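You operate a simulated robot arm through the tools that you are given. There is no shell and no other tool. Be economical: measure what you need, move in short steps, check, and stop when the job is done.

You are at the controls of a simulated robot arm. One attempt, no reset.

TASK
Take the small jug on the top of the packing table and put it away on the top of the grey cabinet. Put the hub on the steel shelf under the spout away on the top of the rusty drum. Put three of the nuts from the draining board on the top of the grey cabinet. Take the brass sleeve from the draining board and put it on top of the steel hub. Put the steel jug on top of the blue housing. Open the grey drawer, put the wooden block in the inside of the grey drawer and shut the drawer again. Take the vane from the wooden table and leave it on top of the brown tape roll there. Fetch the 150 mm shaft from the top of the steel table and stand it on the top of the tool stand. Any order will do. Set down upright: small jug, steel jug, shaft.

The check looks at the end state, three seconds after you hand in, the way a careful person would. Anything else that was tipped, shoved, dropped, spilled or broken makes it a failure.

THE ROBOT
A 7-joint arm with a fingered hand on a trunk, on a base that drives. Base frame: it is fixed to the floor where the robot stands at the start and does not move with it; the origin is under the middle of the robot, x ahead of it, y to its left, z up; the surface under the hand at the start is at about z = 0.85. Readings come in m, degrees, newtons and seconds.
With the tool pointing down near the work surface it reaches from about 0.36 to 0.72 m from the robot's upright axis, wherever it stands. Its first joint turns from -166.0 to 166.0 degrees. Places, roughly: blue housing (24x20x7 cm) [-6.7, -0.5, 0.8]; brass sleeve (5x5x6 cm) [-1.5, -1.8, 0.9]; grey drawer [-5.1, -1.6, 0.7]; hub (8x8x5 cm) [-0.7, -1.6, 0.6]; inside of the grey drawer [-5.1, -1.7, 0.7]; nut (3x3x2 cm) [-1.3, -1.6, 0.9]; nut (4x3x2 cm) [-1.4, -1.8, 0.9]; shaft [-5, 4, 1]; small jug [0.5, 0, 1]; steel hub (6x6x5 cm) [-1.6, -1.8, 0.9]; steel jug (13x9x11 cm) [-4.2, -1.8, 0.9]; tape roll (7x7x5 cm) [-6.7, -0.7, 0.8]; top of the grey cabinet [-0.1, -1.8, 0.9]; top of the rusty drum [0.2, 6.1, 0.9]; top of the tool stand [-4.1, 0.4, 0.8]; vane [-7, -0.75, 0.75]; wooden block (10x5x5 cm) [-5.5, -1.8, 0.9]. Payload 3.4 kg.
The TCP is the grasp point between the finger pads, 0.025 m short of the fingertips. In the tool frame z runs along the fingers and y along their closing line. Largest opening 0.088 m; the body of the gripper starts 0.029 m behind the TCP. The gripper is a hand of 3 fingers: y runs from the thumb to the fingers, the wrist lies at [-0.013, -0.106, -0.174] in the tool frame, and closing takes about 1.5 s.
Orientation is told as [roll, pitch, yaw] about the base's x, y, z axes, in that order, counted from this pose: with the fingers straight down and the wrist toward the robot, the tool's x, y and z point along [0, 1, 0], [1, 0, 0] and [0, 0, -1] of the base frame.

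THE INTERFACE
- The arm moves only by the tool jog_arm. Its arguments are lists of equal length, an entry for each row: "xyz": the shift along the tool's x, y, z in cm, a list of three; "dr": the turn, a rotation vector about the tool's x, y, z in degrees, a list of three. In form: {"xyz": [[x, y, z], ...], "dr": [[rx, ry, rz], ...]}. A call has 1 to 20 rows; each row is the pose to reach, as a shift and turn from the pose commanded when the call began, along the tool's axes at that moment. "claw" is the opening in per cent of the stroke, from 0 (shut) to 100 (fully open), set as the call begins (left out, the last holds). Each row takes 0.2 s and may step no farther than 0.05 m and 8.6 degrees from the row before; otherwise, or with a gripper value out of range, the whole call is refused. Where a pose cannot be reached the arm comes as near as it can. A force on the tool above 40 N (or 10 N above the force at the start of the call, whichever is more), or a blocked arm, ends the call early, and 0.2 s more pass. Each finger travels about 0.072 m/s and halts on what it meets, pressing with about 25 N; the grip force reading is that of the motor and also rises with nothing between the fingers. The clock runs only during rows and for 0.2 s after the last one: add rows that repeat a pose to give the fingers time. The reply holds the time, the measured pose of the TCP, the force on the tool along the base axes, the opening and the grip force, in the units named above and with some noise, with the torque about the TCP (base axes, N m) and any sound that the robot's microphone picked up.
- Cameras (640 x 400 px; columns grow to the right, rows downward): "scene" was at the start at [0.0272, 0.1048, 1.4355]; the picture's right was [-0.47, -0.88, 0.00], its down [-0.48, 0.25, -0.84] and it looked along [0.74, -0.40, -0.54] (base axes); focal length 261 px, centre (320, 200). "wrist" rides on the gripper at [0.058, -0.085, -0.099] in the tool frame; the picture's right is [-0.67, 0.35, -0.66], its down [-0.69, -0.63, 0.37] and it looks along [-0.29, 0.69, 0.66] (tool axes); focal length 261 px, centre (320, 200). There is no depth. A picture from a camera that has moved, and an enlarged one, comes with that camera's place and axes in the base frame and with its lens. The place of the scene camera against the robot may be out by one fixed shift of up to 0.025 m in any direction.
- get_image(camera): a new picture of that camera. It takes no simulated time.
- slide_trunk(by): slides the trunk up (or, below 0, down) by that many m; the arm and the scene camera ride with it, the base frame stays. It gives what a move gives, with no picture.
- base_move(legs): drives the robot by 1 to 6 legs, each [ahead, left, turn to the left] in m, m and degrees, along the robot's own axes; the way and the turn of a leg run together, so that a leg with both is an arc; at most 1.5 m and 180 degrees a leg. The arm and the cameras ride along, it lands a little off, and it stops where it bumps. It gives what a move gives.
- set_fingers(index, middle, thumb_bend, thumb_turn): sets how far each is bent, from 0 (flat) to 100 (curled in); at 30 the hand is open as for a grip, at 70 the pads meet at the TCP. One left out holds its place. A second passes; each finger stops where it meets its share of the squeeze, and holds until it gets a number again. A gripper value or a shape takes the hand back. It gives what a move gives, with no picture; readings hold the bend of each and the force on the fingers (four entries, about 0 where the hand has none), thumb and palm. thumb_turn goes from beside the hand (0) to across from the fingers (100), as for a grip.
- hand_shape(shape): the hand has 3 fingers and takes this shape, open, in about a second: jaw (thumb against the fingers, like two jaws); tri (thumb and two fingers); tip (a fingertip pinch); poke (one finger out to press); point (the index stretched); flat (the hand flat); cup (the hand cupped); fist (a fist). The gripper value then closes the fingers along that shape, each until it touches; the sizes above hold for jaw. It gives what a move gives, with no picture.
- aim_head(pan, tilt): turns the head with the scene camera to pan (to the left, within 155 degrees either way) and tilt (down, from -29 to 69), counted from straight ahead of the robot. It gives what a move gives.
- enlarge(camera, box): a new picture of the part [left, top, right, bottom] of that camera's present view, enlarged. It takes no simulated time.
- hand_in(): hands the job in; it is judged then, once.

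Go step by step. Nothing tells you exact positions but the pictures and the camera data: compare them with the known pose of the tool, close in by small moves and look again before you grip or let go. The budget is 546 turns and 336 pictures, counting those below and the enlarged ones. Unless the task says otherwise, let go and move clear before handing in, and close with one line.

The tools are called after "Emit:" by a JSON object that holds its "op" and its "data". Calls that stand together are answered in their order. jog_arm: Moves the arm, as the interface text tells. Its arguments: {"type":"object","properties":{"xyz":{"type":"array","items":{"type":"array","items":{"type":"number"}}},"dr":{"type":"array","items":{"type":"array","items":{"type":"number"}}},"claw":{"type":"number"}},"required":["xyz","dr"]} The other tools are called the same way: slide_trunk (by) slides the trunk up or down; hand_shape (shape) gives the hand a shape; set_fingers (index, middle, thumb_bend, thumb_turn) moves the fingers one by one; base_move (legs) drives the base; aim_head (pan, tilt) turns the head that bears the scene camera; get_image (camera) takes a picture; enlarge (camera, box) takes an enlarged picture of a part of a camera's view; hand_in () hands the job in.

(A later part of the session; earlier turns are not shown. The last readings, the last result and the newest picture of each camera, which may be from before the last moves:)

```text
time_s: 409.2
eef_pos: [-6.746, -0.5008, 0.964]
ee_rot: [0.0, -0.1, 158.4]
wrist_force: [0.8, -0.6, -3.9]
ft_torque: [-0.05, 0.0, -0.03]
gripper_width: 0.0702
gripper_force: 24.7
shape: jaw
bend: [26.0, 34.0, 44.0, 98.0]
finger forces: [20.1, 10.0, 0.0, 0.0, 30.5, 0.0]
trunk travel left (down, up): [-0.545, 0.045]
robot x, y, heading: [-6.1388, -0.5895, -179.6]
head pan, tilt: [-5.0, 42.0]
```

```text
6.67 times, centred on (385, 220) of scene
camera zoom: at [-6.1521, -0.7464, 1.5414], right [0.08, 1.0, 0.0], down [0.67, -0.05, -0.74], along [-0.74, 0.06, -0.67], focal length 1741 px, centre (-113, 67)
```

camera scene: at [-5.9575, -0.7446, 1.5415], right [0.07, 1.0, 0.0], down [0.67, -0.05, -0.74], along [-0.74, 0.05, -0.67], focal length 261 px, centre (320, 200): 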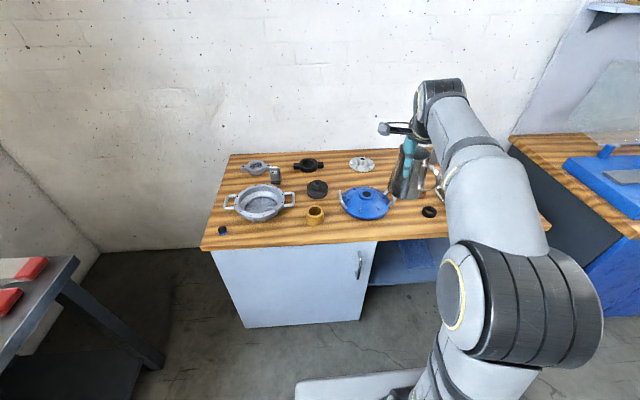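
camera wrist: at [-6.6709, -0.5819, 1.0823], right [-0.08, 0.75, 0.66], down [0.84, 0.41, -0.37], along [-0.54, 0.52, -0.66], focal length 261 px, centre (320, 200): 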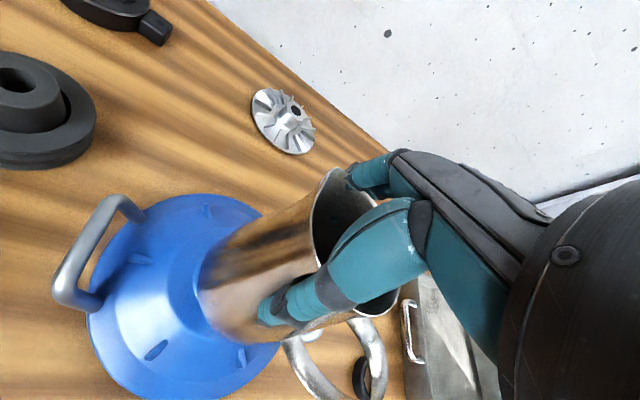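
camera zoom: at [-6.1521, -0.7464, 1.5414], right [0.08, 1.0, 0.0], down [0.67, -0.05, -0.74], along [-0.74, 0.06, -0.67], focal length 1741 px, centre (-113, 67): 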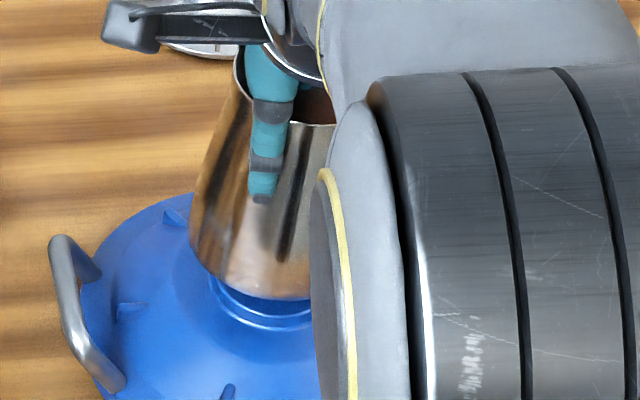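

The jug is ~7 mm too far and ~8 mm too far left. I correct and lower to contact.

Emit:
{"op": "jog_arm", "data": {"xyz": [[-0.5, -0.2, 0], [-1.0, -0.4, 0], [-1.0, -0.4, 0.5], [-1.0, -0.4, 1.0], [-1.0, -0.4, 1.0]], "dr": [[0, 0, 0], [0, 0, 0], [0, 0, 0], [0, 0, 0], [0, 0, 0]]}}

Emit:
{"op": "enlarge", "data": {"camera": "scene", "box": [365, 190, 405, 250]}}

```text
time_s: 410.4
eef_pos: [-6.739, -0.4939, 0.9568]
ee_rot: [0.0, -0.3, 158.5]
wrist_force: [0.5, 0.3, -3.8]
ft_torque: [-0.05, 0.01, -0.02]
gripper_width: 0.0702
gripper_force: 24.7
shape: jaw
bend: [26.0, 35.0, 44.0, 98.0]
finger forces: [20.1, 10.0, 0.0, 0.0, 30.3, 0.0]
trunk travel left (down, up): [-0.545, 0.045]
robot x, y, heading: [-6.1404, -0.5872, -179.6]
head pan, tilt: [-5.0, 42.0]
```

```text
6.67 times, centred on (385, 220) of scene
camera zoom: at [-6.1522, -0.7464, 1.5414], right [0.08, 1.0, 0.0], down [0.67, -0.05, -0.74], along [-0.74, 0.06, -0.67], focal length 1741 px, centre (-113, 67)
```

zoom: 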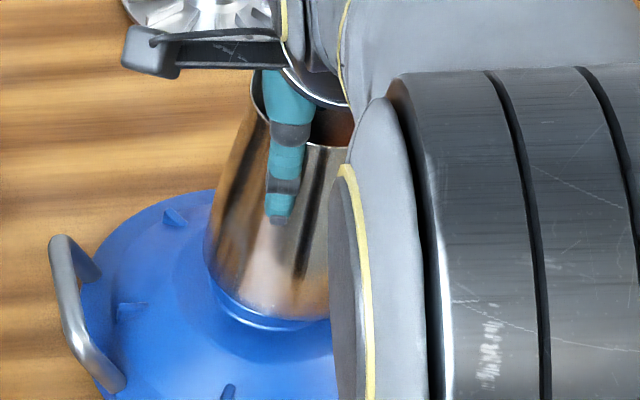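

Well aligned now. I lower the last millimetres.

Emit:
{"op": "jog_arm", "data": {"xyz": [[0, 0, 0.2], [0, 0, 0.4], [0, 0, 0.5], [0, 0, 0.5]], "dr": [[0, 0, 0], [0, 0, 0], [0, 0, 0], [0, 0, 0]]}}

Emit:
{"op": "jog_arm", "data": {"xyz": [[0, 0, 0.1], [0, 0, 0.2], [0, 0, 0.2]], "dr": [[0, 0, 0], [0, 0, 0], [0, 0, 0]]}}

```text
time_s: 411.4
eef_pos: [-6.7402, -0.4938, 0.9509]
ee_rot: [0.0, -0.3, 158.4]
wrist_force: [-0.4, 0.3, -4.4]
ft_torque: [-0.06, 0.0, -0.01]
gripper_width: 0.0703
gripper_force: 25.0
shape: jaw
bend: [26.0, 35.0, 44.0, 98.0]
finger forces: [20.0, 9.9, 0.0, 0.0, 30.3, 0.0]
trunk travel left (down, up): [-0.545, 0.045]
robot x, y, heading: [-6.1372, -0.5816, -179.5]
head pan, tilt: [-5.0, 42.0]
```

```text
time_s: 412.2
eef_pos: [-6.7398, -0.4943, 0.9492]
ee_rot: [0.1, -0.4, 158.4]
wrist_force: [-0.5, -1.2, 2.0]
ft_torque: [0.0, 0.11, 0.02]
gripper_width: 0.0705
gripper_force: 25.0
shape: jaw
bend: [26.0, 34.0, 44.0, 98.0]
finger forces: [20.7, 10.3, 0.0, 0.0, 31.3, 0.0]
trunk travel left (down, up): [-0.545, 0.045]
robot x, y, heading: [-6.1383, -0.5872, -179.5]
head pan, tilt: [-5.0, 42.0]
```

Light contact. The normal open position is narrower than the jug here, so I open with wide finger settings.

Emit:
{"op": "jog_arm", "data": {"xyz": [[0, 0, 0.1], [0, 0, 0.1]], "dr": [[0, 0, 0], [0, 0, 0]]}}

Emit:
{"op": "set_fingers", "data": {"index": 10, "middle": 10, "thumb_bend": 10}}

Emit:
{"op": "enlarge", "data": {"camera": "scene", "box": [355, 160, 425, 250]}}

Emit:
{"op": "get_image", "data": {"camera": "wrist"}}

```text
time_s: 412.8
eef_pos: [-6.7396, -0.494, 0.9488]
ee_rot: [0.0, -0.3, 158.4]
wrist_force: [0.9, -1.7, 8.9]
ft_torque: [0.0, 0.16, 0.01]
gripper_width: 0.0701
gripper_force: 25.0
shape: jaw
bend: [26.0, 34.0, 44.0, 98.0]
finger forces: [21.0, 10.2, 0.1, 0.0, 32.5, 0.0]
trunk travel left (down, up): [-0.545, 0.045]
robot x, y, heading: [-6.1373, -0.584, -179.7]
head pan, tilt: [-5.0, 42.0]
```

```text
time_s: 413.8
eef_pos: [-6.7396, -0.4935, 0.9477]
ee_rot: [0.0, -0.3, 158.4]
wrist_force: [-0.5, -0.6, -0.3]
ft_torque: [-0.03, 0.03, -0.03]
gripper_width: 0.1195
gripper_force: 0.0
shape: fingers
bend: [10.0, 10.0, 10.0, 100.0]
finger forces: [0.0, 0.0, 0.0, 0.1, 0.0, 0.1]
trunk travel left (down, up): [-0.545, 0.045]
robot x, y, heading: [-6.1388, -0.5826, -179.8]
head pan, tilt: [-5.0, 42.0]
```

```text
4.44 times, centred on (390, 205) of scene
camera zoom: at [-6.1518, -0.7465, 1.5414], right [0.08, 1.0, 0.0], down [0.67, -0.05, -0.74], along [-0.74, 0.06, -0.67], focal length 1161 px, centre (9, 178)
```

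zoom: 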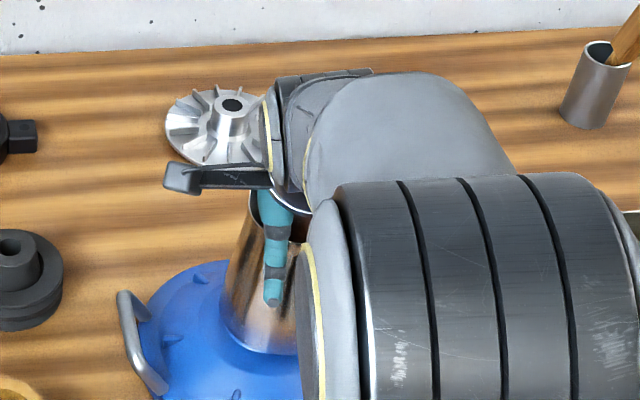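

```text
168 pictures are left
camera wrist: at [-6.6825, -0.5784, 1.0456], right [-0.08, 0.75, 0.66], down [0.84, 0.41, -0.37], along [-0.54, 0.52, -0.66], focal length 261 px, centre (320, 200)
```

wrist: 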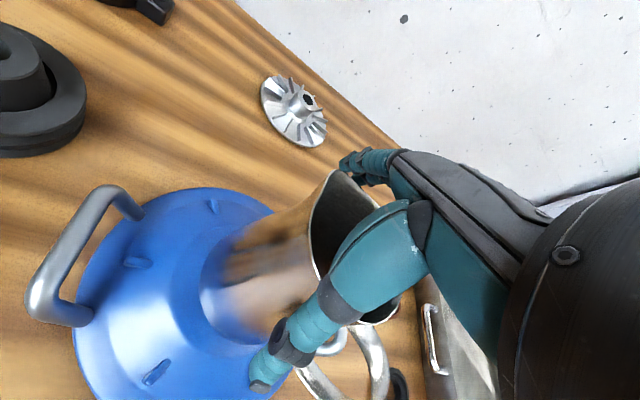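

The jug stands free on the housing. I rise straight up.

Emit:
{"op": "jog_arm", "data": {"xyz": [[0, 0, -1], [0, 0, -2.5], [0, 0, -4.5], [0, 0, -7], [0, 0, -10], [0, 0, -14]], "dr": [[0, 0, 0], [0, 0, 0], [0, 0, 0], [0, 0, 0], [0, 0, 0], [0, 0, 0]]}}

Emit:
{"op": "base_move", "data": {"legs": [[-0.25, 0, 0]]}}

Emit:
{"op": "get_image", "data": {"camera": "scene"}}

Emit:
{"op": "enlarge", "data": {"camera": "scene", "box": [320, 110, 440, 230]}}

```text
time_s: 415.2
eef_pos: [-6.7379, -0.4939, 1.0888]
ee_rot: [0.1, -0.2, 158.4]
wrist_force: [-0.1, -0.9, 0.3]
ft_torque: [-0.01, -0.03, 0.02]
gripper_width: 0.1196
gripper_force: 0.0
shape: fingers
bend: [10.0, 10.0, 10.0, 100.0]
finger forces: [0.0, 0.1, 0.0, 0.0, 0.0, 0.1]
trunk travel left (down, up): [-0.545, 0.045]
robot x, y, heading: [-6.1382, -0.5833, -179.7]
head pan, tilt: [-5.0, 42.0]
```

```text
time_s: 417.0
eef_pos: [-6.4905, -0.4927, 1.0898]
ee_rot: [0.0, -0.1, 158.5]
wrist_force: [0.3, -0.3, 0.1]
ft_torque: [-0.02, 0.02, 0.04]
gripper_width: 0.1197
gripper_force: 0.1
shape: fingers
bend: [10.0, 10.0, 10.0, 100.0]
finger forces: [0.1, 0.0, 0.1, 0.0, 0.0, 0.1]
trunk travel left (down, up): [-0.545, 0.045]
robot x, y, heading: [-5.8941, -0.5816, -179.5]
head pan, tilt: [-5.0, 42.0]
```

```text
167 pictures are left
camera scene: at [-5.9038, -0.7447, 1.5414], right [0.08, 1.0, 0.0], down [0.67, -0.05, -0.74], along [-0.74, 0.06, -0.67], focal length 261 px, centre (320, 200)
```

scene: 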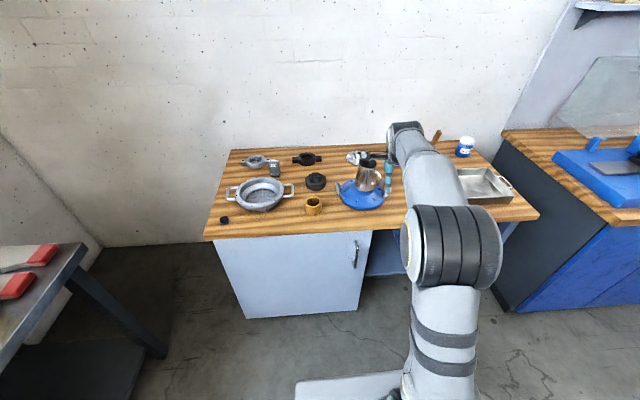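

```text
3.33 times, centred on (380, 170) of scene
camera zoom: at [-5.9038, -0.7447, 1.5414], right [0.08, 1.0, 0.0], down [0.67, -0.05, -0.74], along [-0.74, 0.06, -0.67], focal length 870 px, centre (120, 300)
```

zoom: 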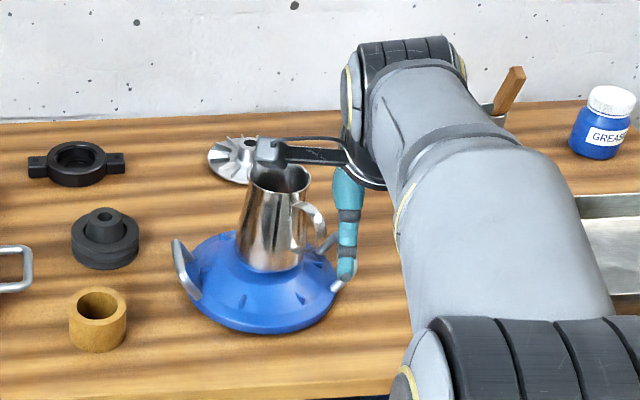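

Jug done. Now the vane: I restore the hand to jaw/neutral, and move left in front of it.

Emit:
{"op": "jog_arm", "data": {"xyz": [[0, 0, 0], [0, 0, 0], [0, 0, 0], [0, 0, 0], [0, 0, 0]], "dr": [[0, 0, -7], [0, 0, -14], [0, 0, -21], [0, 0, -21], [0, 0, -21]], "claw": 100}}

Emit:
{"op": "base_move", "data": {"legs": [[0, 0.3, 0], [0.15, 0, 0]]}}

Emit:
{"op": "get_image", "data": {"camera": "scene"}}

Emit:
{"op": "get_image", "data": {"camera": "wrist"}}

```text
time_s: 418.2
eef_pos: [-6.4904, -0.4931, 1.0906]
ee_rot: [-0.1, -0.2, 179.5]
wrist_force: [-0.1, 0.0, 0.6]
ft_torque: [-0.01, -0.04, 0.01]
gripper_width: 0.0883
gripper_force: 0.1
shape: jaw
bend: [30.0, 30.0, 30.0, 98.0]
finger forces: [0.0, 0.1, 0.0, 0.0, 0.0, 0.1]
trunk travel left (down, up): [-0.545, 0.045]
robot x, y, heading: [-5.8923, -0.5807, -179.4]
head pan, tilt: [-5.0, 42.0]
```

```text
time_s: 421.2
eef_pos: [-6.6368, -0.8009, 1.0894]
ee_rot: [-0.1, -0.1, 179.5]
wrist_force: [0.3, 0.7, -0.1]
ft_torque: [-0.03, -0.01, -0.01]
gripper_width: 0.0881
gripper_force: 0.0
shape: jaw
bend: [30.0, 30.0, 30.0, 98.0]
finger forces: [0.1, 0.1, 0.1, 0.0, 0.0, 0.1]
trunk travel left (down, up): [-0.545, 0.045]
robot x, y, heading: [-6.0349, -0.8877, -179.5]
head pan, tilt: [-5.0, 42.0]
```

```text
165 pictures are left
camera scene: at [-6.0495, -1.0506, 1.5414], right [0.08, 1.0, 0.0], down [0.67, -0.05, -0.74], along [-0.74, 0.06, -0.67], focal length 261 px, centre (320, 200)
```

scene: 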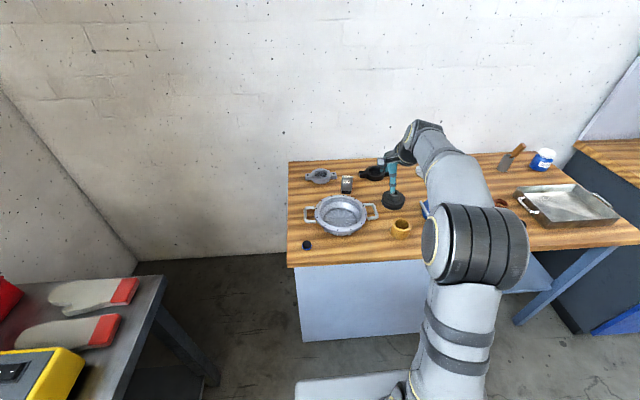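

```text
164 pictures are left
camera wrist: at [-6.5515, -0.8583, 1.1865], right [-0.34, 0.67, 0.66], down [0.63, 0.68, -0.37], along [-0.69, 0.29, -0.66], focal length 261 px, centre (320, 200)
```

wrist: 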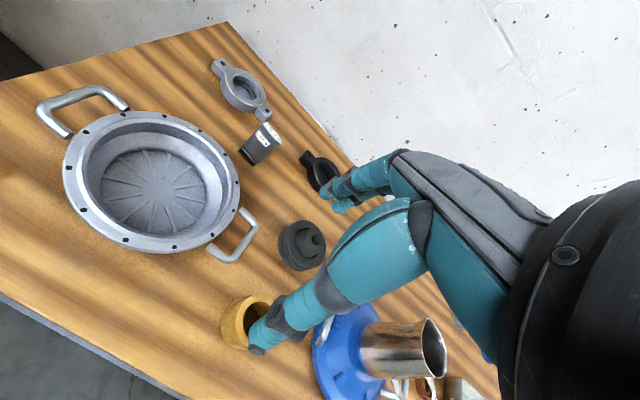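

Emit:
{"op": "enlarge", "data": {"camera": "wrist", "box": [200, 90, 340, 200]}}

Emit:
{"op": "enlarge", "data": {"camera": "scene", "box": [300, 150, 420, 250]}}

```text
3.64 times, centred on (270, 145) of wrist
camera zoom: at [-6.5515, -0.8583, 1.1865], right [-0.34, 0.67, 0.66], down [0.63, 0.68, -0.37], along [-0.69, 0.29, -0.66], focal length 948 px, centre (502, 400)
```

zoom: 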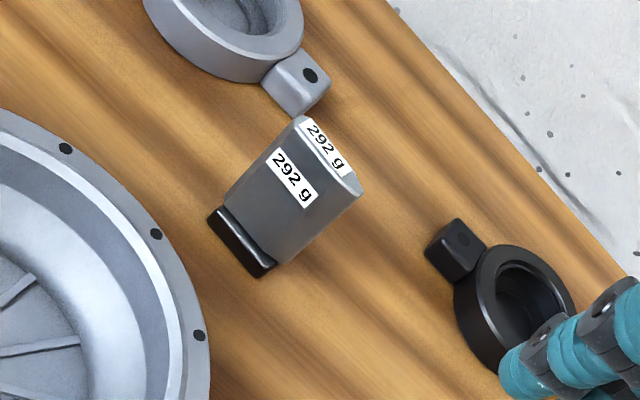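

```text
4.00 times, centred on (360, 200) of scene
camera zoom: at [-6.0495, -1.0506, 1.5414], right [0.08, 1.0, 0.0], down [0.67, -0.05, -0.74], along [-0.74, 0.06, -0.67], focal length 1044 px, centre (160, 200)
```

zoom: 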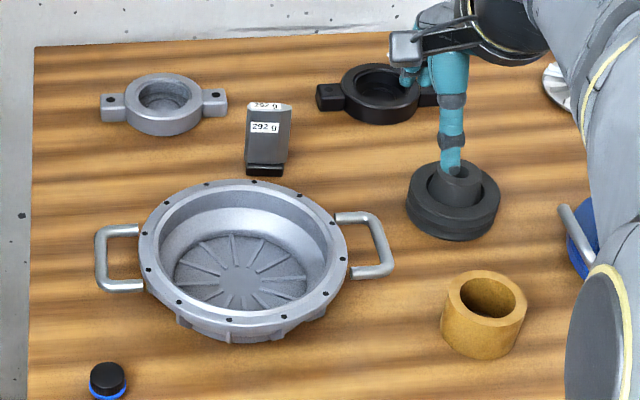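

The vane is a slab ~4.5×2×8 cm standing at about (-6.905,-0.862), its width along y. The roll's hole is too wide to stand it on, so I'll lay it flat: grip it across its width, then tilt the hand to horizontal. First I test those hand orientations in free air: backing off 15 cm, turning 90°.

Emit:
{"op": "base_move", "data": {"legs": [[-0.2, 0, 0]]}}

Emit:
{"op": "jog_arm", "data": {"xyz": [[0, 0, 0], [0, 0, 0], [0, 0, 0], [0, 0, 0], [0, 0, 0], [0, 0, 0], [0, 0, 0], [0, 0, 0], [0, 0, 0], [0, 0, 0], [0, 0, 0], [0, 0, 0]], "dr": [[0, 0, 8], [0, 0, 16], [0, 0, 24], [0, 0, 32], [0, 0, 40], [0, 0, 48], [0, 0, 56], [0, 0, 64], [0, 0, 72], [0, 0, 80], [0, 0, 88], [0, 0, 89.5]]}}

Emit:
{"op": "jog_arm", "data": {"xyz": [[0, 0, 0], [0, 0, 0], [0, 0, 0], [0, 0, 0], [0, 0, 0], [0, 0, 0], [0, 0, 0], [0, 0, 0], [0, 0, 0], [0, 0, 0], [0, 0, 0]], "dr": [[0, 8, 0], [0, 16, 0], [0, 24, 0], [0, 32, 0], [0, 40, 0], [0, 48, 0], [0, 56, 0], [0, 64, 0], [0, 72, 0], [0, 80, 0], [0, 88, 0]]}}

Emit:
{"op": "get_image", "data": {"camera": "scene"}}

```text
time_s: 422.8
eef_pos: [-6.4332, -0.7987, 1.0892]
ee_rot: [-0.1, -0.3, 179.7]
wrist_force: [-0.5, 0.3, 0.3]
ft_torque: [0.0, 0.02, 0.0]
gripper_width: 0.0878
gripper_force: 0.1
shape: jaw
bend: [30.0, 30.0, 30.0, 98.0]
finger forces: [0.0, 0.0, 0.0, 0.1, 0.0, 0.0]
trunk travel left (down, up): [-0.545, 0.045]
robot x, y, heading: [-5.834, -0.8878, -179.3]
head pan, tilt: [-5.0, 42.0]
```

```text
time_s: 425.4
eef_pos: [-6.4336, -0.7986, 1.091]
ee_rot: [0.2, -0.1, 90.0]
wrist_force: [-0.6, 0.4, 0.0]
ft_torque: [-0.01, -0.02, 0.03]
gripper_width: 0.088
gripper_force: 0.0
shape: jaw
bend: [30.0, 30.0, 30.0, 98.0]
finger forces: [0.0, 0.0, 0.0, 0.0, 0.0, 0.0]
trunk travel left (down, up): [-0.545, 0.045]
robot x, y, heading: [-5.8333, -0.8868, -179.1]
head pan, tilt: [-5.0, 42.0]
```

```text
time_s: 427.8
eef_pos: [-6.4335, -0.7988, 1.0885]
ee_rot: [88.3, -0.3, 90.1]
wrist_force: [0.4, -0.7, 0.1]
ft_torque: [0.04, 0.02, 0.04]
gripper_width: 0.0879
gripper_force: 0.1
shape: jaw
bend: [30.0, 30.0, 30.0, 98.0]
finger forces: [0.0, 0.0, 0.0, 0.0, 0.0, 0.1]
trunk travel left (down, up): [-0.545, 0.045]
robot x, y, heading: [-5.8278, -0.8837, -179.4]
head pan, tilt: [-5.0, 42.0]
```

```text
161 pictures are left
camera scene: at [-5.8463, -1.0486, 1.5414], right [0.08, 1.0, 0.0], down [0.67, -0.05, -0.74], along [-0.74, 0.06, -0.67], focal length 261 px, centre (320, 200)
```

scene: 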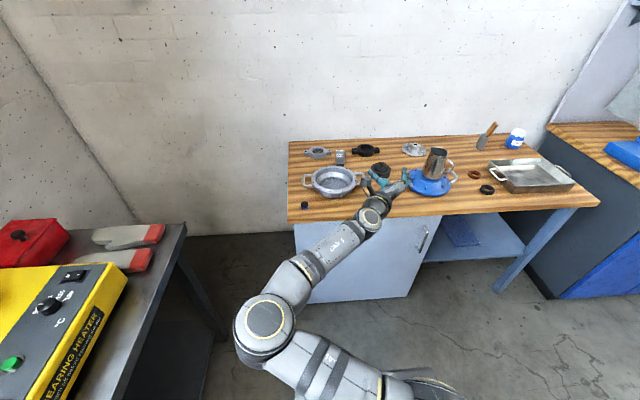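

The tilted pose works with the arm coming in from the left, but at the vane's present depth it would be out of reach. So I first pick the vane in the normal pose and bring it to the table's front strip, then regrip it. I undo the tilt and yaw.

Emit:
{"op": "jog_arm", "data": {"xyz": [[0, 0, 0], [0, 0, 0], [0, 0, 0], [0, 0, 0], [0, 0, 0], [0, 0, 0], [0, 0, 0], [0, 0, 0], [0, 0, 0], [0, 0, 0], [0, 0, 0]], "dr": [[0, -8, 0], [0, -16, 0], [0, -24, 0], [0, -32, 0], [0, -40, 0], [0, -48, 0], [0, -56, 0], [0, -64, 0], [0, -72, 0], [0, -80, 0], [0, -88, 0]]}}

Emit:
{"op": "jog_arm", "data": {"xyz": [[0, 0, 0], [0, 0, 0], [0, 0, 0], [0, 0, 0], [0, 0, 0], [0, 0, 0], [0, 0, 0], [0, 0, 0], [0, 0, 0], [0, 0, 0], [0, 0, 0], [0, 0, 0]], "dr": [[0, 0, -8], [0, 0, -16], [0, 0, -24], [0, 0, -32], [0, 0, -40], [0, 0, -48], [0, 0, -56], [0, 0, -64], [0, 0, -72], [0, 0, -80], [0, 0, -88], [0, 0, -90]]}}

Emit:
{"op": "base_move", "data": {"legs": [[0.3, 0, 0]]}}

Emit:
{"op": "get_image", "data": {"camera": "wrist"}}

```text
time_s: 430.2
eef_pos: [-6.4322, -0.7979, 1.0905]
ee_rot: [0.0, 0.0, 90.1]
wrist_force: [0.2, 0.0, 0.1]
ft_torque: [0.03, -0.02, -0.01]
gripper_width: 0.0878
gripper_force: 0.0
shape: jaw
bend: [30.0, 30.0, 30.0, 98.0]
finger forces: [0.1, 0.0, 0.0, 0.0, 0.0, 0.1]
trunk travel left (down, up): [-0.545, 0.045]
robot x, y, heading: [-5.8335, -0.8825, -179.3]
head pan, tilt: [-5.0, 42.0]
```

```text
time_s: 432.8
eef_pos: [-6.4323, -0.7997, 1.0889]
ee_rot: [-0.1, -0.1, -179.7]
wrist_force: [0.0, 0.6, 0.3]
ft_torque: [0.0, 0.0, 0.02]
gripper_width: 0.0882
gripper_force: 0.1
shape: jaw
bend: [30.0, 30.0, 30.0, 98.0]
finger forces: [0.1, 0.0, 0.1, 0.0, 0.1, 0.0]
trunk travel left (down, up): [-0.545, 0.045]
robot x, y, heading: [-5.832, -0.8859, -179.3]
head pan, tilt: [-5.0, 42.0]
```

```text
time_s: 434.9
eef_pos: [-6.737, -0.8053, 1.0882]
ee_rot: [-0.1, -0.1, -179.5]
wrist_force: [-0.4, 0.8, 0.2]
ft_torque: [-0.01, -0.02, 0.01]
gripper_width: 0.088
gripper_force: 0.0
shape: jaw
bend: [30.0, 30.0, 30.0, 98.0]
finger forces: [0.1, 0.0, 0.0, 0.0, 0.0, 0.1]
trunk travel left (down, up): [-0.545, 0.045]
robot x, y, heading: [-6.137, -0.8903, -178.8]
head pan, tilt: [-5.0, 42.0]
```

```text
160 pictures are left
camera wrist: at [-6.6512, -0.8629, 1.1869], right [-0.35, 0.67, 0.66], down [0.62, 0.69, -0.37], along [-0.7, 0.28, -0.66], focal length 261 px, centre (320, 200)
```

wrist: 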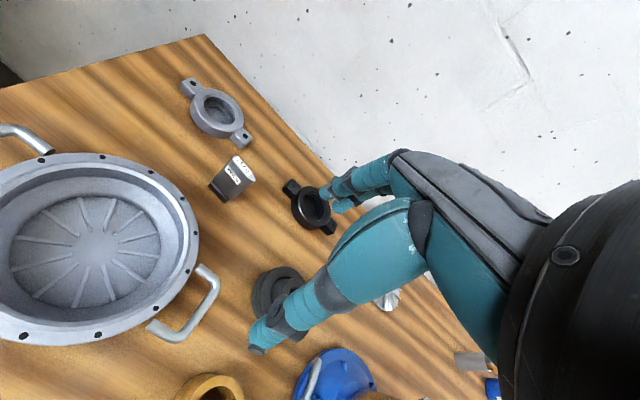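

The vane's top is at (-6.899,-0.863), z≈0.886. I creep 7 cm closer with the base and move over it.

Emit:
{"op": "base_move", "data": {"legs": [[0.07, 0.03, 0]]}}

```text
time_s: 435.9
eef_pos: [-6.805, -0.8352, 1.0889]
ee_rot: [-0.1, -0.1, -179.8]
wrist_force: [-0.4, 0.5, -0.1]
ft_torque: [0.0, -0.02, 0.01]
gripper_width: 0.0881
gripper_force: 0.1
shape: jaw
bend: [30.0, 30.0, 30.0, 98.0]
finger forces: [0.0, 0.0, 0.1, 0.0, 0.1, 0.1]
trunk travel left (down, up): [-0.545, 0.045]
robot x, y, heading: [-6.204, -0.9211, -179.1]
head pan, tilt: [-5.0, 42.0]
```

I move over the vane and lower to just above it.

Emit:
{"op": "jog_arm", "data": {"xyz": [[1.6, 4.5, 0], [3.2, 9.4, 0], [3.2, 9.4, 4], [3.2, 9.4, 8], [3.2, 9.4, 12], [3.2, 9.4, 14.5], [3.2, 9.4, 14.5]], "dr": [[0, 0, 0], [0, 0, 0], [0, 0, 0], [0, 0, 0], [0, 0, 0], [0, 0, 0], [0, 0, 0]]}}

Emit:
{"op": "get_image", "data": {"camera": "wrist"}}

Emit:
{"op": "enlarge", "data": {"camera": "scene", "box": [300, 130, 440, 250]}}

```text
refused: row 2 steps farther than a row can; nothing moved
```

```text
159 pictures are left
camera wrist: at [-6.7194, -0.8926, 1.1867], right [-0.35, 0.67, 0.66], down [0.63, 0.69, -0.37], along [-0.7, 0.28, -0.66], focal length 261 px, centre (320, 200)
```

wrist: 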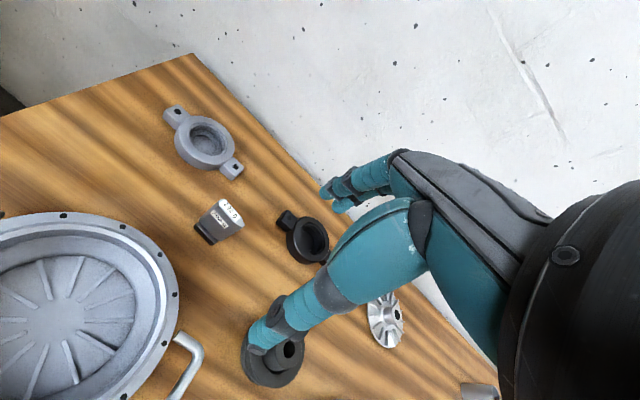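

```text
3.33 times, centred on (370, 190) of scene
camera zoom: at [-6.2184, -1.084, 1.5413], right [0.08, 1.0, 0.0], down [0.67, -0.05, -0.74], along [-0.74, 0.06, -0.67], focal length 870 px, centre (153, 233)
```

zoom: 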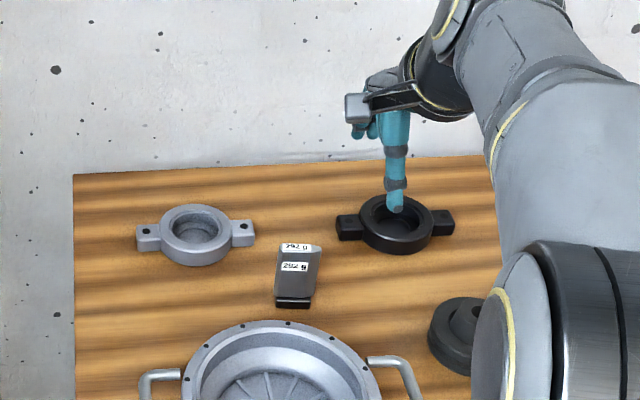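

I retry with smaller steps.

Emit:
{"op": "jog_arm", "data": {"xyz": [[1.0, 3.2, 0], [2.2, 6.4, 0], [3.2, 9.6, 0], [3.2, 9.6, 4], [3.2, 9.6, 8], [3.2, 9.6, 12], [3.2, 9.6, 14.5], [3.2, 9.6, 14.5]], "dr": [[0, 0, 0], [0, 0, 0], [0, 0, 0], [0, 0, 0], [0, 0, 0], [0, 0, 0], [0, 0, 0], [0, 0, 0]]}}

Emit:
{"op": "get_image", "data": {"camera": "wrist"}}

Emit:
{"op": "enlarge", "data": {"camera": "scene", "box": [300, 130, 440, 250]}}

```text
time_s: 437.7
eef_pos: [-6.8992, -0.8665, 0.9456]
ee_rot: [-0.1, -0.1, -179.8]
wrist_force: [-0.2, -0.5, 0.1]
ft_torque: [0.03, 0.05, -0.02]
gripper_width: 0.088
gripper_force: 0.0
shape: jaw
bend: [30.0, 30.0, 30.0, 98.0]
finger forces: [0.0, 0.0, 0.0, 0.1, 0.1, 0.0]
trunk travel left (down, up): [-0.545, 0.045]
robot x, y, heading: [-6.2043, -0.9207, -179.1]
head pan, tilt: [-5.0, 42.0]
```

```text
157 pictures are left
camera wrist: at [-6.814, -0.9238, 1.0438], right [-0.35, 0.67, 0.66], down [0.63, 0.69, -0.37], along [-0.7, 0.28, -0.66], focal length 261 px, centre (320, 200)
```

wrist: 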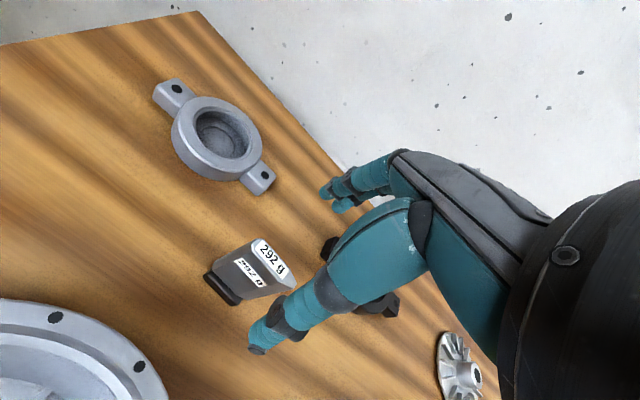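

```text
3.33 times, centred on (370, 190) of scene
camera zoom: at [-6.2173, -1.0835, 1.5414], right [0.08, 1.0, 0.0], down [0.67, -0.05, -0.74], along [-0.74, 0.06, -0.67], focal length 870 px, centre (153, 233)
```

zoom: 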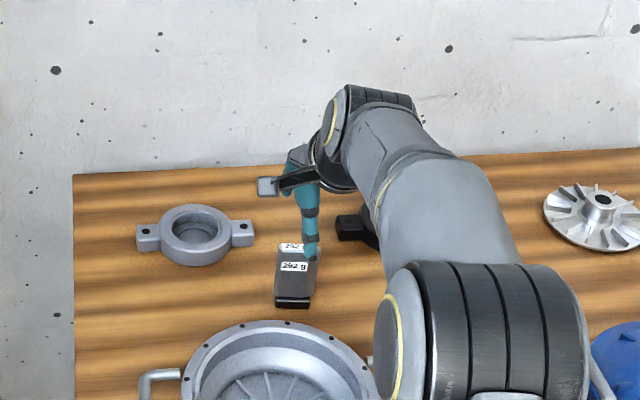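

Centred on the vane with clearance all round. I lower and close across its thickness.

Emit:
{"op": "jog_arm", "data": {"xyz": [[0, 0.2, 2.5], [0, 0.2, 5], [0, 0.2, 7], [0, 0.2, 7.8], [0, 0.2, 7.8]], "dr": [[0, 0, 0], [0, 0, 0], [0, 0, 0], [0, 0, 0], [0, 0, 0]]}}

Emit:
{"op": "jog_arm", "data": {"xyz": [[0, 0, 0], [0, 0, 0], [0, 0, 0], [0, 0, 0], [0, 0, 0], [0, 0, 0], [0, 0, 0], [0, 0, 0]], "dr": [[0, 0, 0], [0, 0, 0], [0, 0, 0], [0, 0, 0], [0, 0, 0], [0, 0, 0], [0, 0, 0], [0, 0, 0]], "claw": 0}}

Emit:
{"op": "get_image", "data": {"camera": "wrist"}}

```text
time_s: 438.9
eef_pos: [-6.9028, -0.8668, 0.8672]
ee_rot: [-0.1, -0.2, -179.8]
wrist_force: [0.5, -0.8, 0.2]
ft_torque: [0.05, 0.04, 0.02]
gripper_width: 0.088
gripper_force: 0.0
shape: jaw
bend: [30.0, 30.0, 30.0, 98.0]
finger forces: [0.1, 0.0, 0.0, 0.1, 0.0, 0.1]
trunk travel left (down, up): [-0.545, 0.045]
robot x, y, heading: [-6.2057, -0.9212, -179.2]
head pan, tilt: [-5.0, 42.0]
```

```text
time_s: 440.7
eef_pos: [-6.9031, -0.8667, 0.8674]
ee_rot: [-0.2, -0.1, -179.8]
wrist_force: [-0.8, 0.5, 0.3]
ft_torque: [-0.01, 0.01, 0.02]
gripper_width: 0.0096
gripper_force: 25.0
shape: jaw
bend: [73.0, 64.0, 74.0, 100.0]
finger forces: [14.3, 7.9, 0.0, 0.1, 21.8, 0.0]
trunk travel left (down, up): [-0.545, 0.045]
robot x, y, heading: [-6.2025, -0.9213, -179.4]
head pan, tilt: [-5.0, 42.0]
```

```text
155 pictures are left
camera wrist: at [-6.8174, -0.924, 0.9652], right [-0.35, 0.67, 0.66], down [0.63, 0.69, -0.37], along [-0.7, 0.28, -0.66], focal length 261 px, centre (320, 200)
```

wrist: 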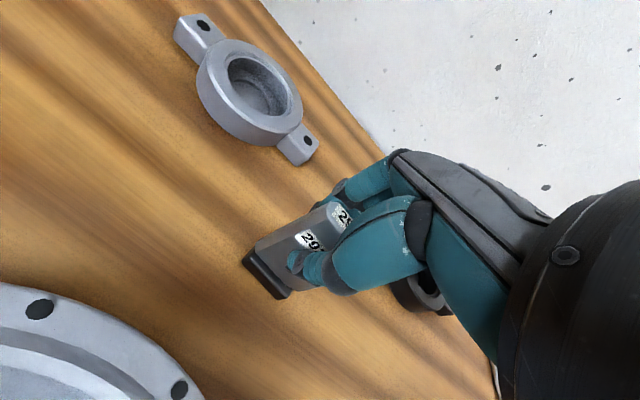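

Gripped. I lift, back the base 15 cm, and bring the vane to the front strip.

Emit:
{"op": "jog_arm", "data": {"xyz": [[0, 0, -2], [0, 0, -5], [0, 0, -8], [0, 0, -12], [0, 0, -12]], "dr": [[0, 0, 0], [0, 0, 0], [0, 0, 0], [0, 0, 0], [0, 0, 0]]}}

Emit:
{"op": "base_move", "data": {"legs": [[-0.2, 0, -0.7]]}}

Emit:
{"op": "jog_arm", "data": {"xyz": [[0, -4, 0], [0, -8, 0], [0, -11, 0], [0, -11, 3], [0, -11, 6], [0, -11, 6]], "dr": [[0, 0, 0], [0, 0, 0], [0, 0, 0], [0, 0, 0], [0, 0, 0], [0, 0, 0]]}}

Emit:
{"op": "get_image", "data": {"camera": "wrist"}}

Emit:
{"op": "get_image", "data": {"camera": "scene"}}

```text
time_s: 441.9
eef_pos: [-6.9034, -0.8672, 0.9872]
ee_rot: [-0.1, -0.1, -179.8]
wrist_force: [-0.1, -0.2, -2.6]
ft_torque: [-0.03, -0.02, 0.02]
gripper_width: 0.0097
gripper_force: 25.0
shape: jaw
bend: [73.0, 64.0, 74.0, 100.0]
finger forces: [14.1, 7.7, 0.1, 0.0, 21.7, 0.0]
trunk travel left (down, up): [-0.545, 0.045]
robot x, y, heading: [-6.204, -0.9212, -179.1]
head pan, tilt: [-5.0, 42.0]
```

```text
time_s: 443.5
eef_pos: [-6.6944, -0.8599, 0.9876]
ee_rot: [0.0, -0.2, 179.8]
wrist_force: [-0.2, 0.2, -4.5]
ft_torque: [-0.04, -0.01, 0.0]
gripper_width: 0.0099
gripper_force: 25.1
shape: jaw
bend: [73.0, 64.0, 74.0, 100.0]
finger forces: [13.9, 7.7, 0.0, 0.0, 21.7, 0.0]
trunk travel left (down, up): [-0.545, 0.045]
robot x, y, heading: [-5.9929, -0.9208, -179.7]
head pan, tilt: [-5.0, 42.0]
```

```text
time_s: 444.9
eef_pos: [-6.585, -0.8616, 0.9241]
ee_rot: [-0.1, -0.2, 179.6]
wrist_force: [-1.2, 0.4, -3.7]
ft_torque: [-0.01, 0.0, -0.03]
gripper_width: 0.0099
gripper_force: 25.2
shape: jaw
bend: [73.0, 64.0, 74.0, 100.0]
finger forces: [13.9, 7.7, 0.0, 0.1, 21.5, 0.0]
trunk travel left (down, up): [-0.545, 0.045]
robot x, y, heading: [-5.995, -0.9202, -179.7]
head pan, tilt: [-5.0, 42.0]
```

```text
154 pictures are left
camera wrist: at [-6.5004, -0.9198, 1.0218], right [-0.34, 0.67, 0.66], down [0.63, 0.68, -0.37], along [-0.69, 0.29, -0.66], focal length 261 px, centre (320, 200)
```

wrist: 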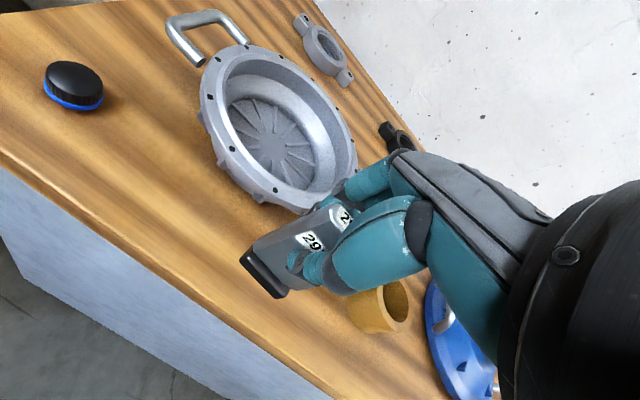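

```text
153 pictures are left
camera scene: at [-6.0106, -1.0818, 1.5414], right [0.08, 1.0, 0.0], down [0.67, -0.06, -0.74], along [-0.74, 0.06, -0.67], focal length 261 px, centre (320, 200)
```

scene: 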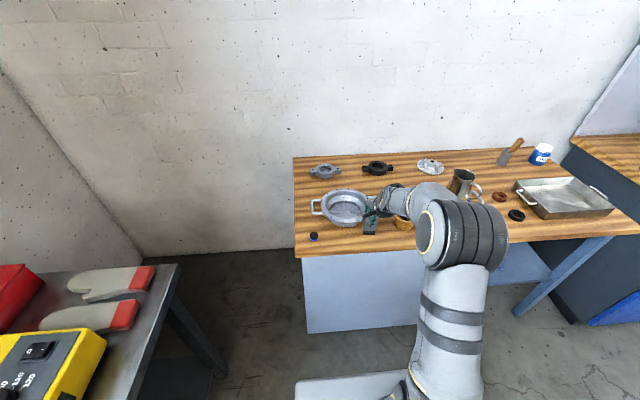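

The table edge is at x≈-6.57, so this spot is too near the edge. A better regrip spot is between the roll and the housing, about (-6.62,-0.63). I raise and shift the base right.

Emit:
{"op": "jog_arm", "data": {"xyz": [[0, 0, -3], [0, 0, -5], [0, 0, -5]], "dr": [[0, 0, 0], [0, 0, 0], [0, 0, 0]]}}

Emit:
{"op": "base_move", "data": {"legs": [[0, -0.23, 0]]}}

Emit:
{"op": "get_image", "data": {"camera": "wrist"}}

```text
time_s: 445.7
eef_pos: [-6.5854, -0.8598, 0.9758]
ee_rot: [0.0, -0.1, 179.7]
wrist_force: [0.6, 0.1, -3.3]
ft_torque: [0.0, -0.01, 0.02]
gripper_width: 0.0098
gripper_force: 24.9
shape: jaw
bend: [73.0, 64.0, 74.0, 100.0]
finger forces: [13.9, 7.7, 0.1, 0.1, 21.6, 0.0]
trunk travel left (down, up): [-0.545, 0.045]
robot x, y, heading: [-5.9905, -0.9205, -179.7]
head pan, tilt: [-5.0, 42.0]
```

```text
time_s: 447.4
eef_pos: [-6.587, -0.6359, 0.9765]
ee_rot: [0.0, 0.0, -179.9]
wrist_force: [0.6, 0.0, -3.1]
ft_torque: [0.01, -0.04, 0.01]
gripper_width: 0.01
gripper_force: 25.0
shape: jaw
bend: [73.0, 64.0, 74.0, 100.0]
finger forces: [13.9, 7.8, 0.0, 0.0, 21.6, 0.1]
trunk travel left (down, up): [-0.545, 0.045]
robot x, y, heading: [-5.9951, -0.6947, -179.5]
head pan, tilt: [-5.0, 42.0]
```

```text
152 pictures are left
camera wrist: at [-6.5016, -0.6939, 1.0735], right [-0.35, 0.67, 0.66], down [0.63, 0.69, -0.37], along [-0.7, 0.28, -0.66], focal length 261 px, centre (320, 200)
```

wrist: 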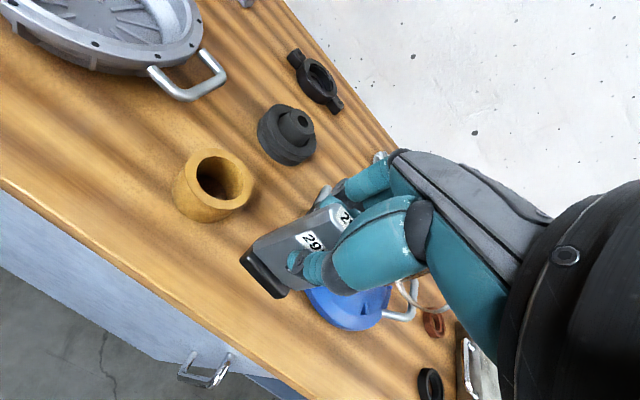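

The spot below is clear. I move 3 cm forward and lower to just above the table.

Emit:
{"op": "jog_arm", "data": {"xyz": [[0, 1.6, 0], [0, 3.3, 1], [0, 3.3, 4], [0, 3.3, 7], [0, 3.3, 9.6], [0, 3.3, 10.2], [0, 3.3, 10.2]], "dr": [[0, 0, 0], [0, 0, 0], [0, 0, 0], [0, 0, 0], [0, 0, 0], [0, 0, 0], [0, 0, 0]]}}

Emit:
{"op": "jog_arm", "data": {"xyz": [[0, 0, 0.2], [0, 0, 0.4], [0, 0, 0.6], [0, 0, 0.6]], "dr": [[0, 0, 0], [0, 0, 0], [0, 0, 0], [0, 0, 0]]}}

Emit:
{"op": "get_image", "data": {"camera": "wrist"}}

```text
time_s: 449.1
eef_pos: [-6.6175, -0.6383, 0.8722]
ee_rot: [-0.1, -0.1, -179.9]
wrist_force: [-0.5, 0.7, -3.9]
ft_torque: [-0.01, 0.0, -0.03]
gripper_width: 0.0094
gripper_force: 24.9
shape: jaw
bend: [73.0, 64.0, 74.0, 100.0]
finger forces: [13.9, 7.9, 0.0, 0.0, 21.7, 0.0]
trunk travel left (down, up): [-0.545, 0.045]
robot x, y, heading: [-5.9966, -0.6952, -179.5]
head pan, tilt: [-5.0, 42.0]
```

```text
time_s: 450.1
eef_pos: [-6.6181, -0.6368, 0.868]
ee_rot: [-0.1, -0.3, -179.8]
wrist_force: [0.0, -1.6, 1.4]
ft_torque: [-0.06, -0.03, 0.0]
gripper_width: 0.0097
gripper_force: 24.7
shape: jaw
bend: [73.0, 64.0, 74.0, 100.0]
finger forces: [13.8, 7.8, 0.0, 0.0, 22.4, 0.0]
trunk travel left (down, up): [-0.545, 0.045]
robot x, y, heading: [-5.9948, -0.6933, -179.5]
head pan, tilt: [-5.0, 42.0]
```

```text
151 pictures are left
camera wrist: at [-6.5334, -0.6946, 0.9657], right [-0.35, 0.67, 0.66], down [0.63, 0.69, -0.37], along [-0.7, 0.28, -0.66], focal length 261 px, centre (320, 200)
```

wrist: 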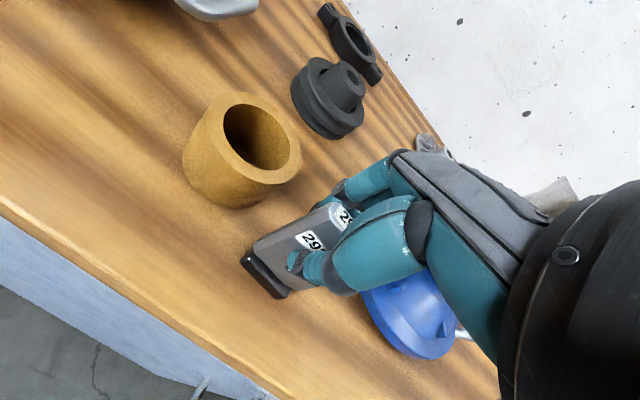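

Contact. I release and rise.

Emit:
{"op": "jog_arm", "data": {"xyz": [[0, 0, 0], [0, 0, 0], [0, 0, 0], [0, 0, 0], [0, 0, 0], [0, 0, 0]], "dr": [[0, 0, 0], [0, 0, 0], [0, 0, 0], [0, 0, 0], [0, 0, 0], [0, 0, 0]], "claw": 100}}

Emit:
{"op": "jog_arm", "data": {"xyz": [[0, 0, -1.5], [0, 0, -4], [0, 0, -7], [0, 0, -10], [0, 0, -12]], "dr": [[0, 0, 0], [0, 0, 0], [0, 0, 0], [0, 0, 0], [0, 0, 0]]}}

Emit:
{"op": "get_image", "data": {"camera": "wrist"}}

```text
time_s: 451.4
eef_pos: [-6.6184, -0.636, 0.8677]
ee_rot: [-0.1, -0.2, -179.8]
wrist_force: [-0.1, 0.2, -0.6]
ft_torque: [0.0, 0.01, 0.02]
gripper_width: 0.0875
gripper_force: 0.0
shape: jaw
bend: [30.0, 30.0, 30.0, 98.0]
finger forces: [0.0, 0.0, 0.1, 0.0, 0.1, 0.1]
trunk travel left (down, up): [-0.545, 0.045]
robot x, y, heading: [-5.9981, -0.6935, -179.6]
head pan, tilt: [-5.0, 42.0]
```

```text
time_s: 452.6
eef_pos: [-6.6189, -0.6385, 0.9868]
ee_rot: [-0.1, -0.1, -179.9]
wrist_force: [0.6, 0.6, 0.1]
ft_torque: [-0.01, 0.0, 0.0]
gripper_width: 0.0877
gripper_force: 0.1
shape: jaw
bend: [30.0, 30.0, 30.0, 98.0]
finger forces: [0.0, 0.0, 0.0, 0.0, 0.1, 0.0]
trunk travel left (down, up): [-0.545, 0.045]
robot x, y, heading: [-5.9944, -0.6934, -179.4]
head pan, tilt: [-5.0, 42.0]
```

```text
150 pictures are left
camera wrist: at [-6.5337, -0.6962, 1.0845], right [-0.35, 0.67, 0.66], down [0.63, 0.69, -0.37], along [-0.7, 0.29, -0.66], focal length 261 px, centre (320, 200)
```

wrist: 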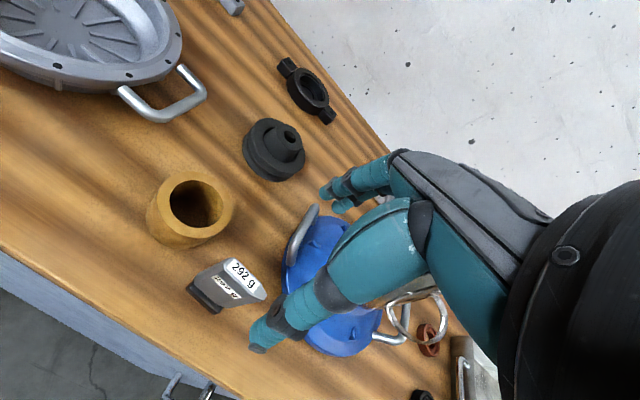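

The vane stands at (-6.62,-0.636). I bring the base 10 cm closer (arm retracted equally), then turn the hand 90° for the regrip.

Emit:
{"op": "jog_arm", "data": {"xyz": [[0, -3, -1], [0, -6, -2], [0, -10, -3], [0, -10, -3]], "dr": [[0, 0, 0], [0, 0, 0], [0, 0, 0], [0, 0, 0]]}}

Emit:
{"op": "base_move", "data": {"legs": [[0.1, 0, 0]]}}

Emit:
{"op": "jog_arm", "data": {"xyz": [[0, 0, 0], [0, 0, 0], [0, 0, 0], [0, 0, 0], [0, 0, 0], [0, 0, 0], [0, 0, 0], [0, 0, 0], [0, 0, 0], [0, 0, 0], [0, 0, 0], [0, 0, 0]], "dr": [[0, 0, 8], [0, 0, 16], [0, 0, 24], [0, 0, 32], [0, 0, 40], [0, 0, 48], [0, 0, 56], [0, 0, 64], [0, 0, 72], [0, 0, 80], [0, 0, 88], [0, 0, 90]]}}

Emit:
{"op": "get_image", "data": {"camera": "wrist"}}

```text
time_s: 453.6
eef_pos: [-6.52, -0.6371, 1.0181]
ee_rot: [-0.1, -0.2, -179.9]
wrist_force: [-0.2, 0.5, -0.2]
ft_torque: [0.01, 0.0, 0.02]
gripper_width: 0.0878
gripper_force: 0.1
shape: jaw
bend: [30.0, 30.0, 30.0, 98.0]
finger forces: [0.0, 0.0, 0.0, 0.1, 0.0, 0.0]
trunk travel left (down, up): [-0.545, 0.045]
robot x, y, heading: [-5.9965, -0.6908, -179.4]
head pan, tilt: [-5.0, 42.0]
```

```text
time_s: 454.8
eef_pos: [-6.6162, -0.6372, 1.0166]
ee_rot: [-0.1, -0.1, 180.0]
wrist_force: [0.0, 0.0, 0.3]
ft_torque: [0.02, -0.03, -0.01]
gripper_width: 0.0878
gripper_force: 0.0
shape: jaw
bend: [30.0, 30.0, 30.0, 98.0]
finger forces: [0.0, 0.0, 0.0, 0.0, 0.1, 0.0]
trunk travel left (down, up): [-0.545, 0.045]
robot x, y, heading: [-6.0896, -0.6926, -179.7]
head pan, tilt: [-5.0, 42.0]
```

```text
time_s: 457.4
eef_pos: [-6.6159, -0.6382, 1.0186]
ee_rot: [0.3, 0.0, 89.9]
wrist_force: [0.0, -0.3, 0.1]
ft_torque: [-0.01, -0.02, -0.01]
gripper_width: 0.0876
gripper_force: 0.1
shape: jaw
bend: [30.0, 30.0, 30.0, 98.0]
finger forces: [0.1, 0.1, 0.0, 0.1, 0.0, 0.1]
trunk travel left (down, up): [-0.545, 0.045]
robot x, y, heading: [-6.0946, -0.693, -179.8]
head pan, tilt: [-5.0, 42.0]
```

```text
149 pictures are left
camera wrist: at [-6.6742, -0.7222, 1.1166], right [0.67, 0.35, 0.65], down [0.68, -0.63, -0.37], along [0.28, 0.69, -0.66], focal length 261 px, centre (320, 200)
```

wrist: 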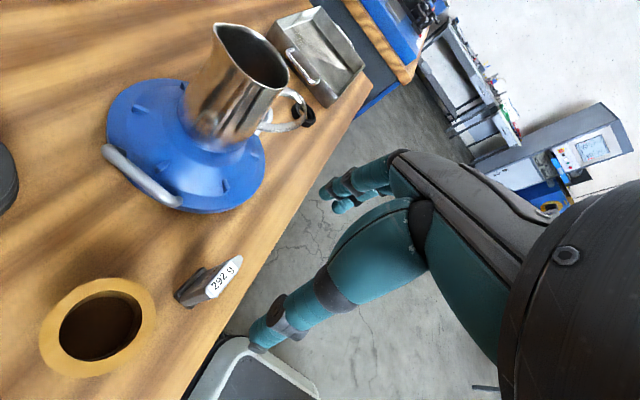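

All visible: vane at (-6.621,-0.6375), roll at (-6.665,-0.7045), jug standing. I lower over the vane's top and close across its width.

Emit:
{"op": "jog_arm", "data": {"xyz": [[0.4, 0, 3], [0.8, 0, 6], [0.8, 0, 9], [0.8, 0, 12], [0.8, 0, 13.5], [0.8, 0, 13.5]], "dr": [[0, 0, 0], [0, 0, 0], [0, 0, 0], [0, 0, 0], [0, 0, 0], [0, 0, 0]]}}

Emit:
{"op": "get_image", "data": {"camera": "wrist"}}

```text
time_s: 458.8
eef_pos: [-6.623, -0.6376, 0.8833]
ee_rot: [0.0, -0.2, 90.0]
wrist_force: [-0.1, -0.4, 0.7]
ft_torque: [0.0, -0.01, 0.0]
gripper_width: 0.0877
gripper_force: 0.1
shape: jaw
bend: [30.0, 30.0, 30.0, 98.0]
finger forces: [0.0, 0.1, 0.0, 0.1, 0.1, 0.0]
trunk travel left (down, up): [-0.545, 0.045]
robot x, y, heading: [-6.0938, -0.6912, -179.4]
head pan, tilt: [-5.0, 42.0]
```

```text
148 pictures are left
camera wrist: at [-6.6819, -0.7226, 0.9813], right [0.67, 0.35, 0.65], down [0.68, -0.63, -0.37], along [0.28, 0.7, -0.66], focal length 261 px, centre (320, 200)
```

wrist: 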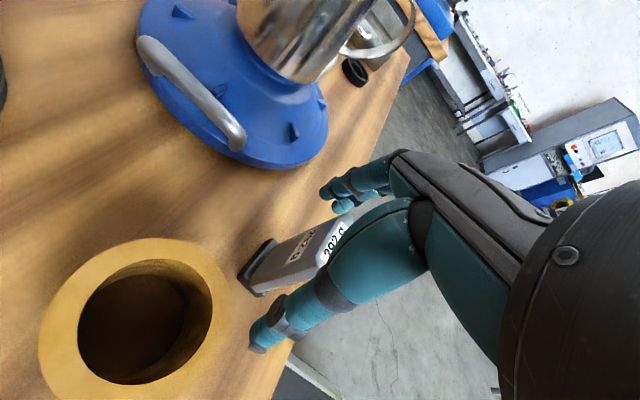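

The vane's top is between thumb and fingers. I close.

Emit:
{"op": "jog_arm", "data": {"xyz": [[0, 0, 0], [0, 0, 0], [0, 0, 0], [0, 0, 0], [0, 0, 0], [0, 0, 0], [0, 0, 0], [0, 0, 0]], "dr": [[0, 0, 0], [0, 0, 0], [0, 0, 0], [0, 0, 0], [0, 0, 0], [0, 0, 0], [0, 0, 0], [0, 0, 0]], "claw": 0}}

Emit:
{"op": "enlarge", "data": {"camera": "wrist", "box": [200, 150, 420, 380]}}

```text
time_s: 460.6
eef_pos: [-6.6248, -0.638, 0.8829]
ee_rot: [0.0, -0.1, 89.9]
wrist_force: [-0.8, 1.0, -0.8]
ft_torque: [0.03, 0.02, 0.01]
gripper_width: 0.0075
gripper_force: 25.2
shape: jaw
bend: [71.0, 58.0, 78.0, 100.0]
finger forces: [0.0, 0.1, 0.0, 0.0, 0.4, 0.0]
trunk travel left (down, up): [-0.545, 0.045]
robot x, y, heading: [-6.0931, -0.6969, -179.7]
head pan, tilt: [-5.0, 42.0]
```

```text
1.74 times, centred on (310, 265) of wrist
camera zoom: at [-6.6819, -0.7226, 0.9816], right [0.67, 0.35, 0.65], down [0.68, -0.63, -0.37], along [0.28, 0.7, -0.66], focal length 453 px, centre (337, 87)
```

zoom: 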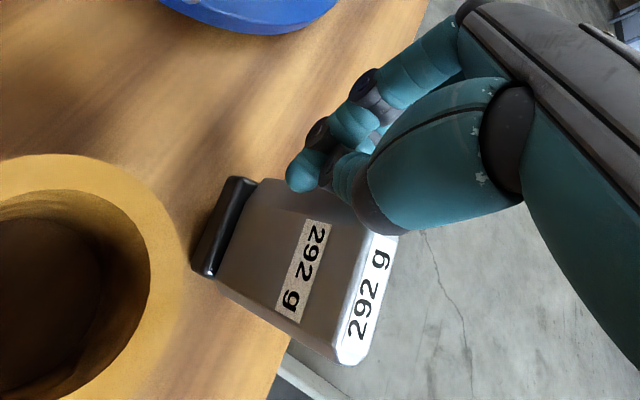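

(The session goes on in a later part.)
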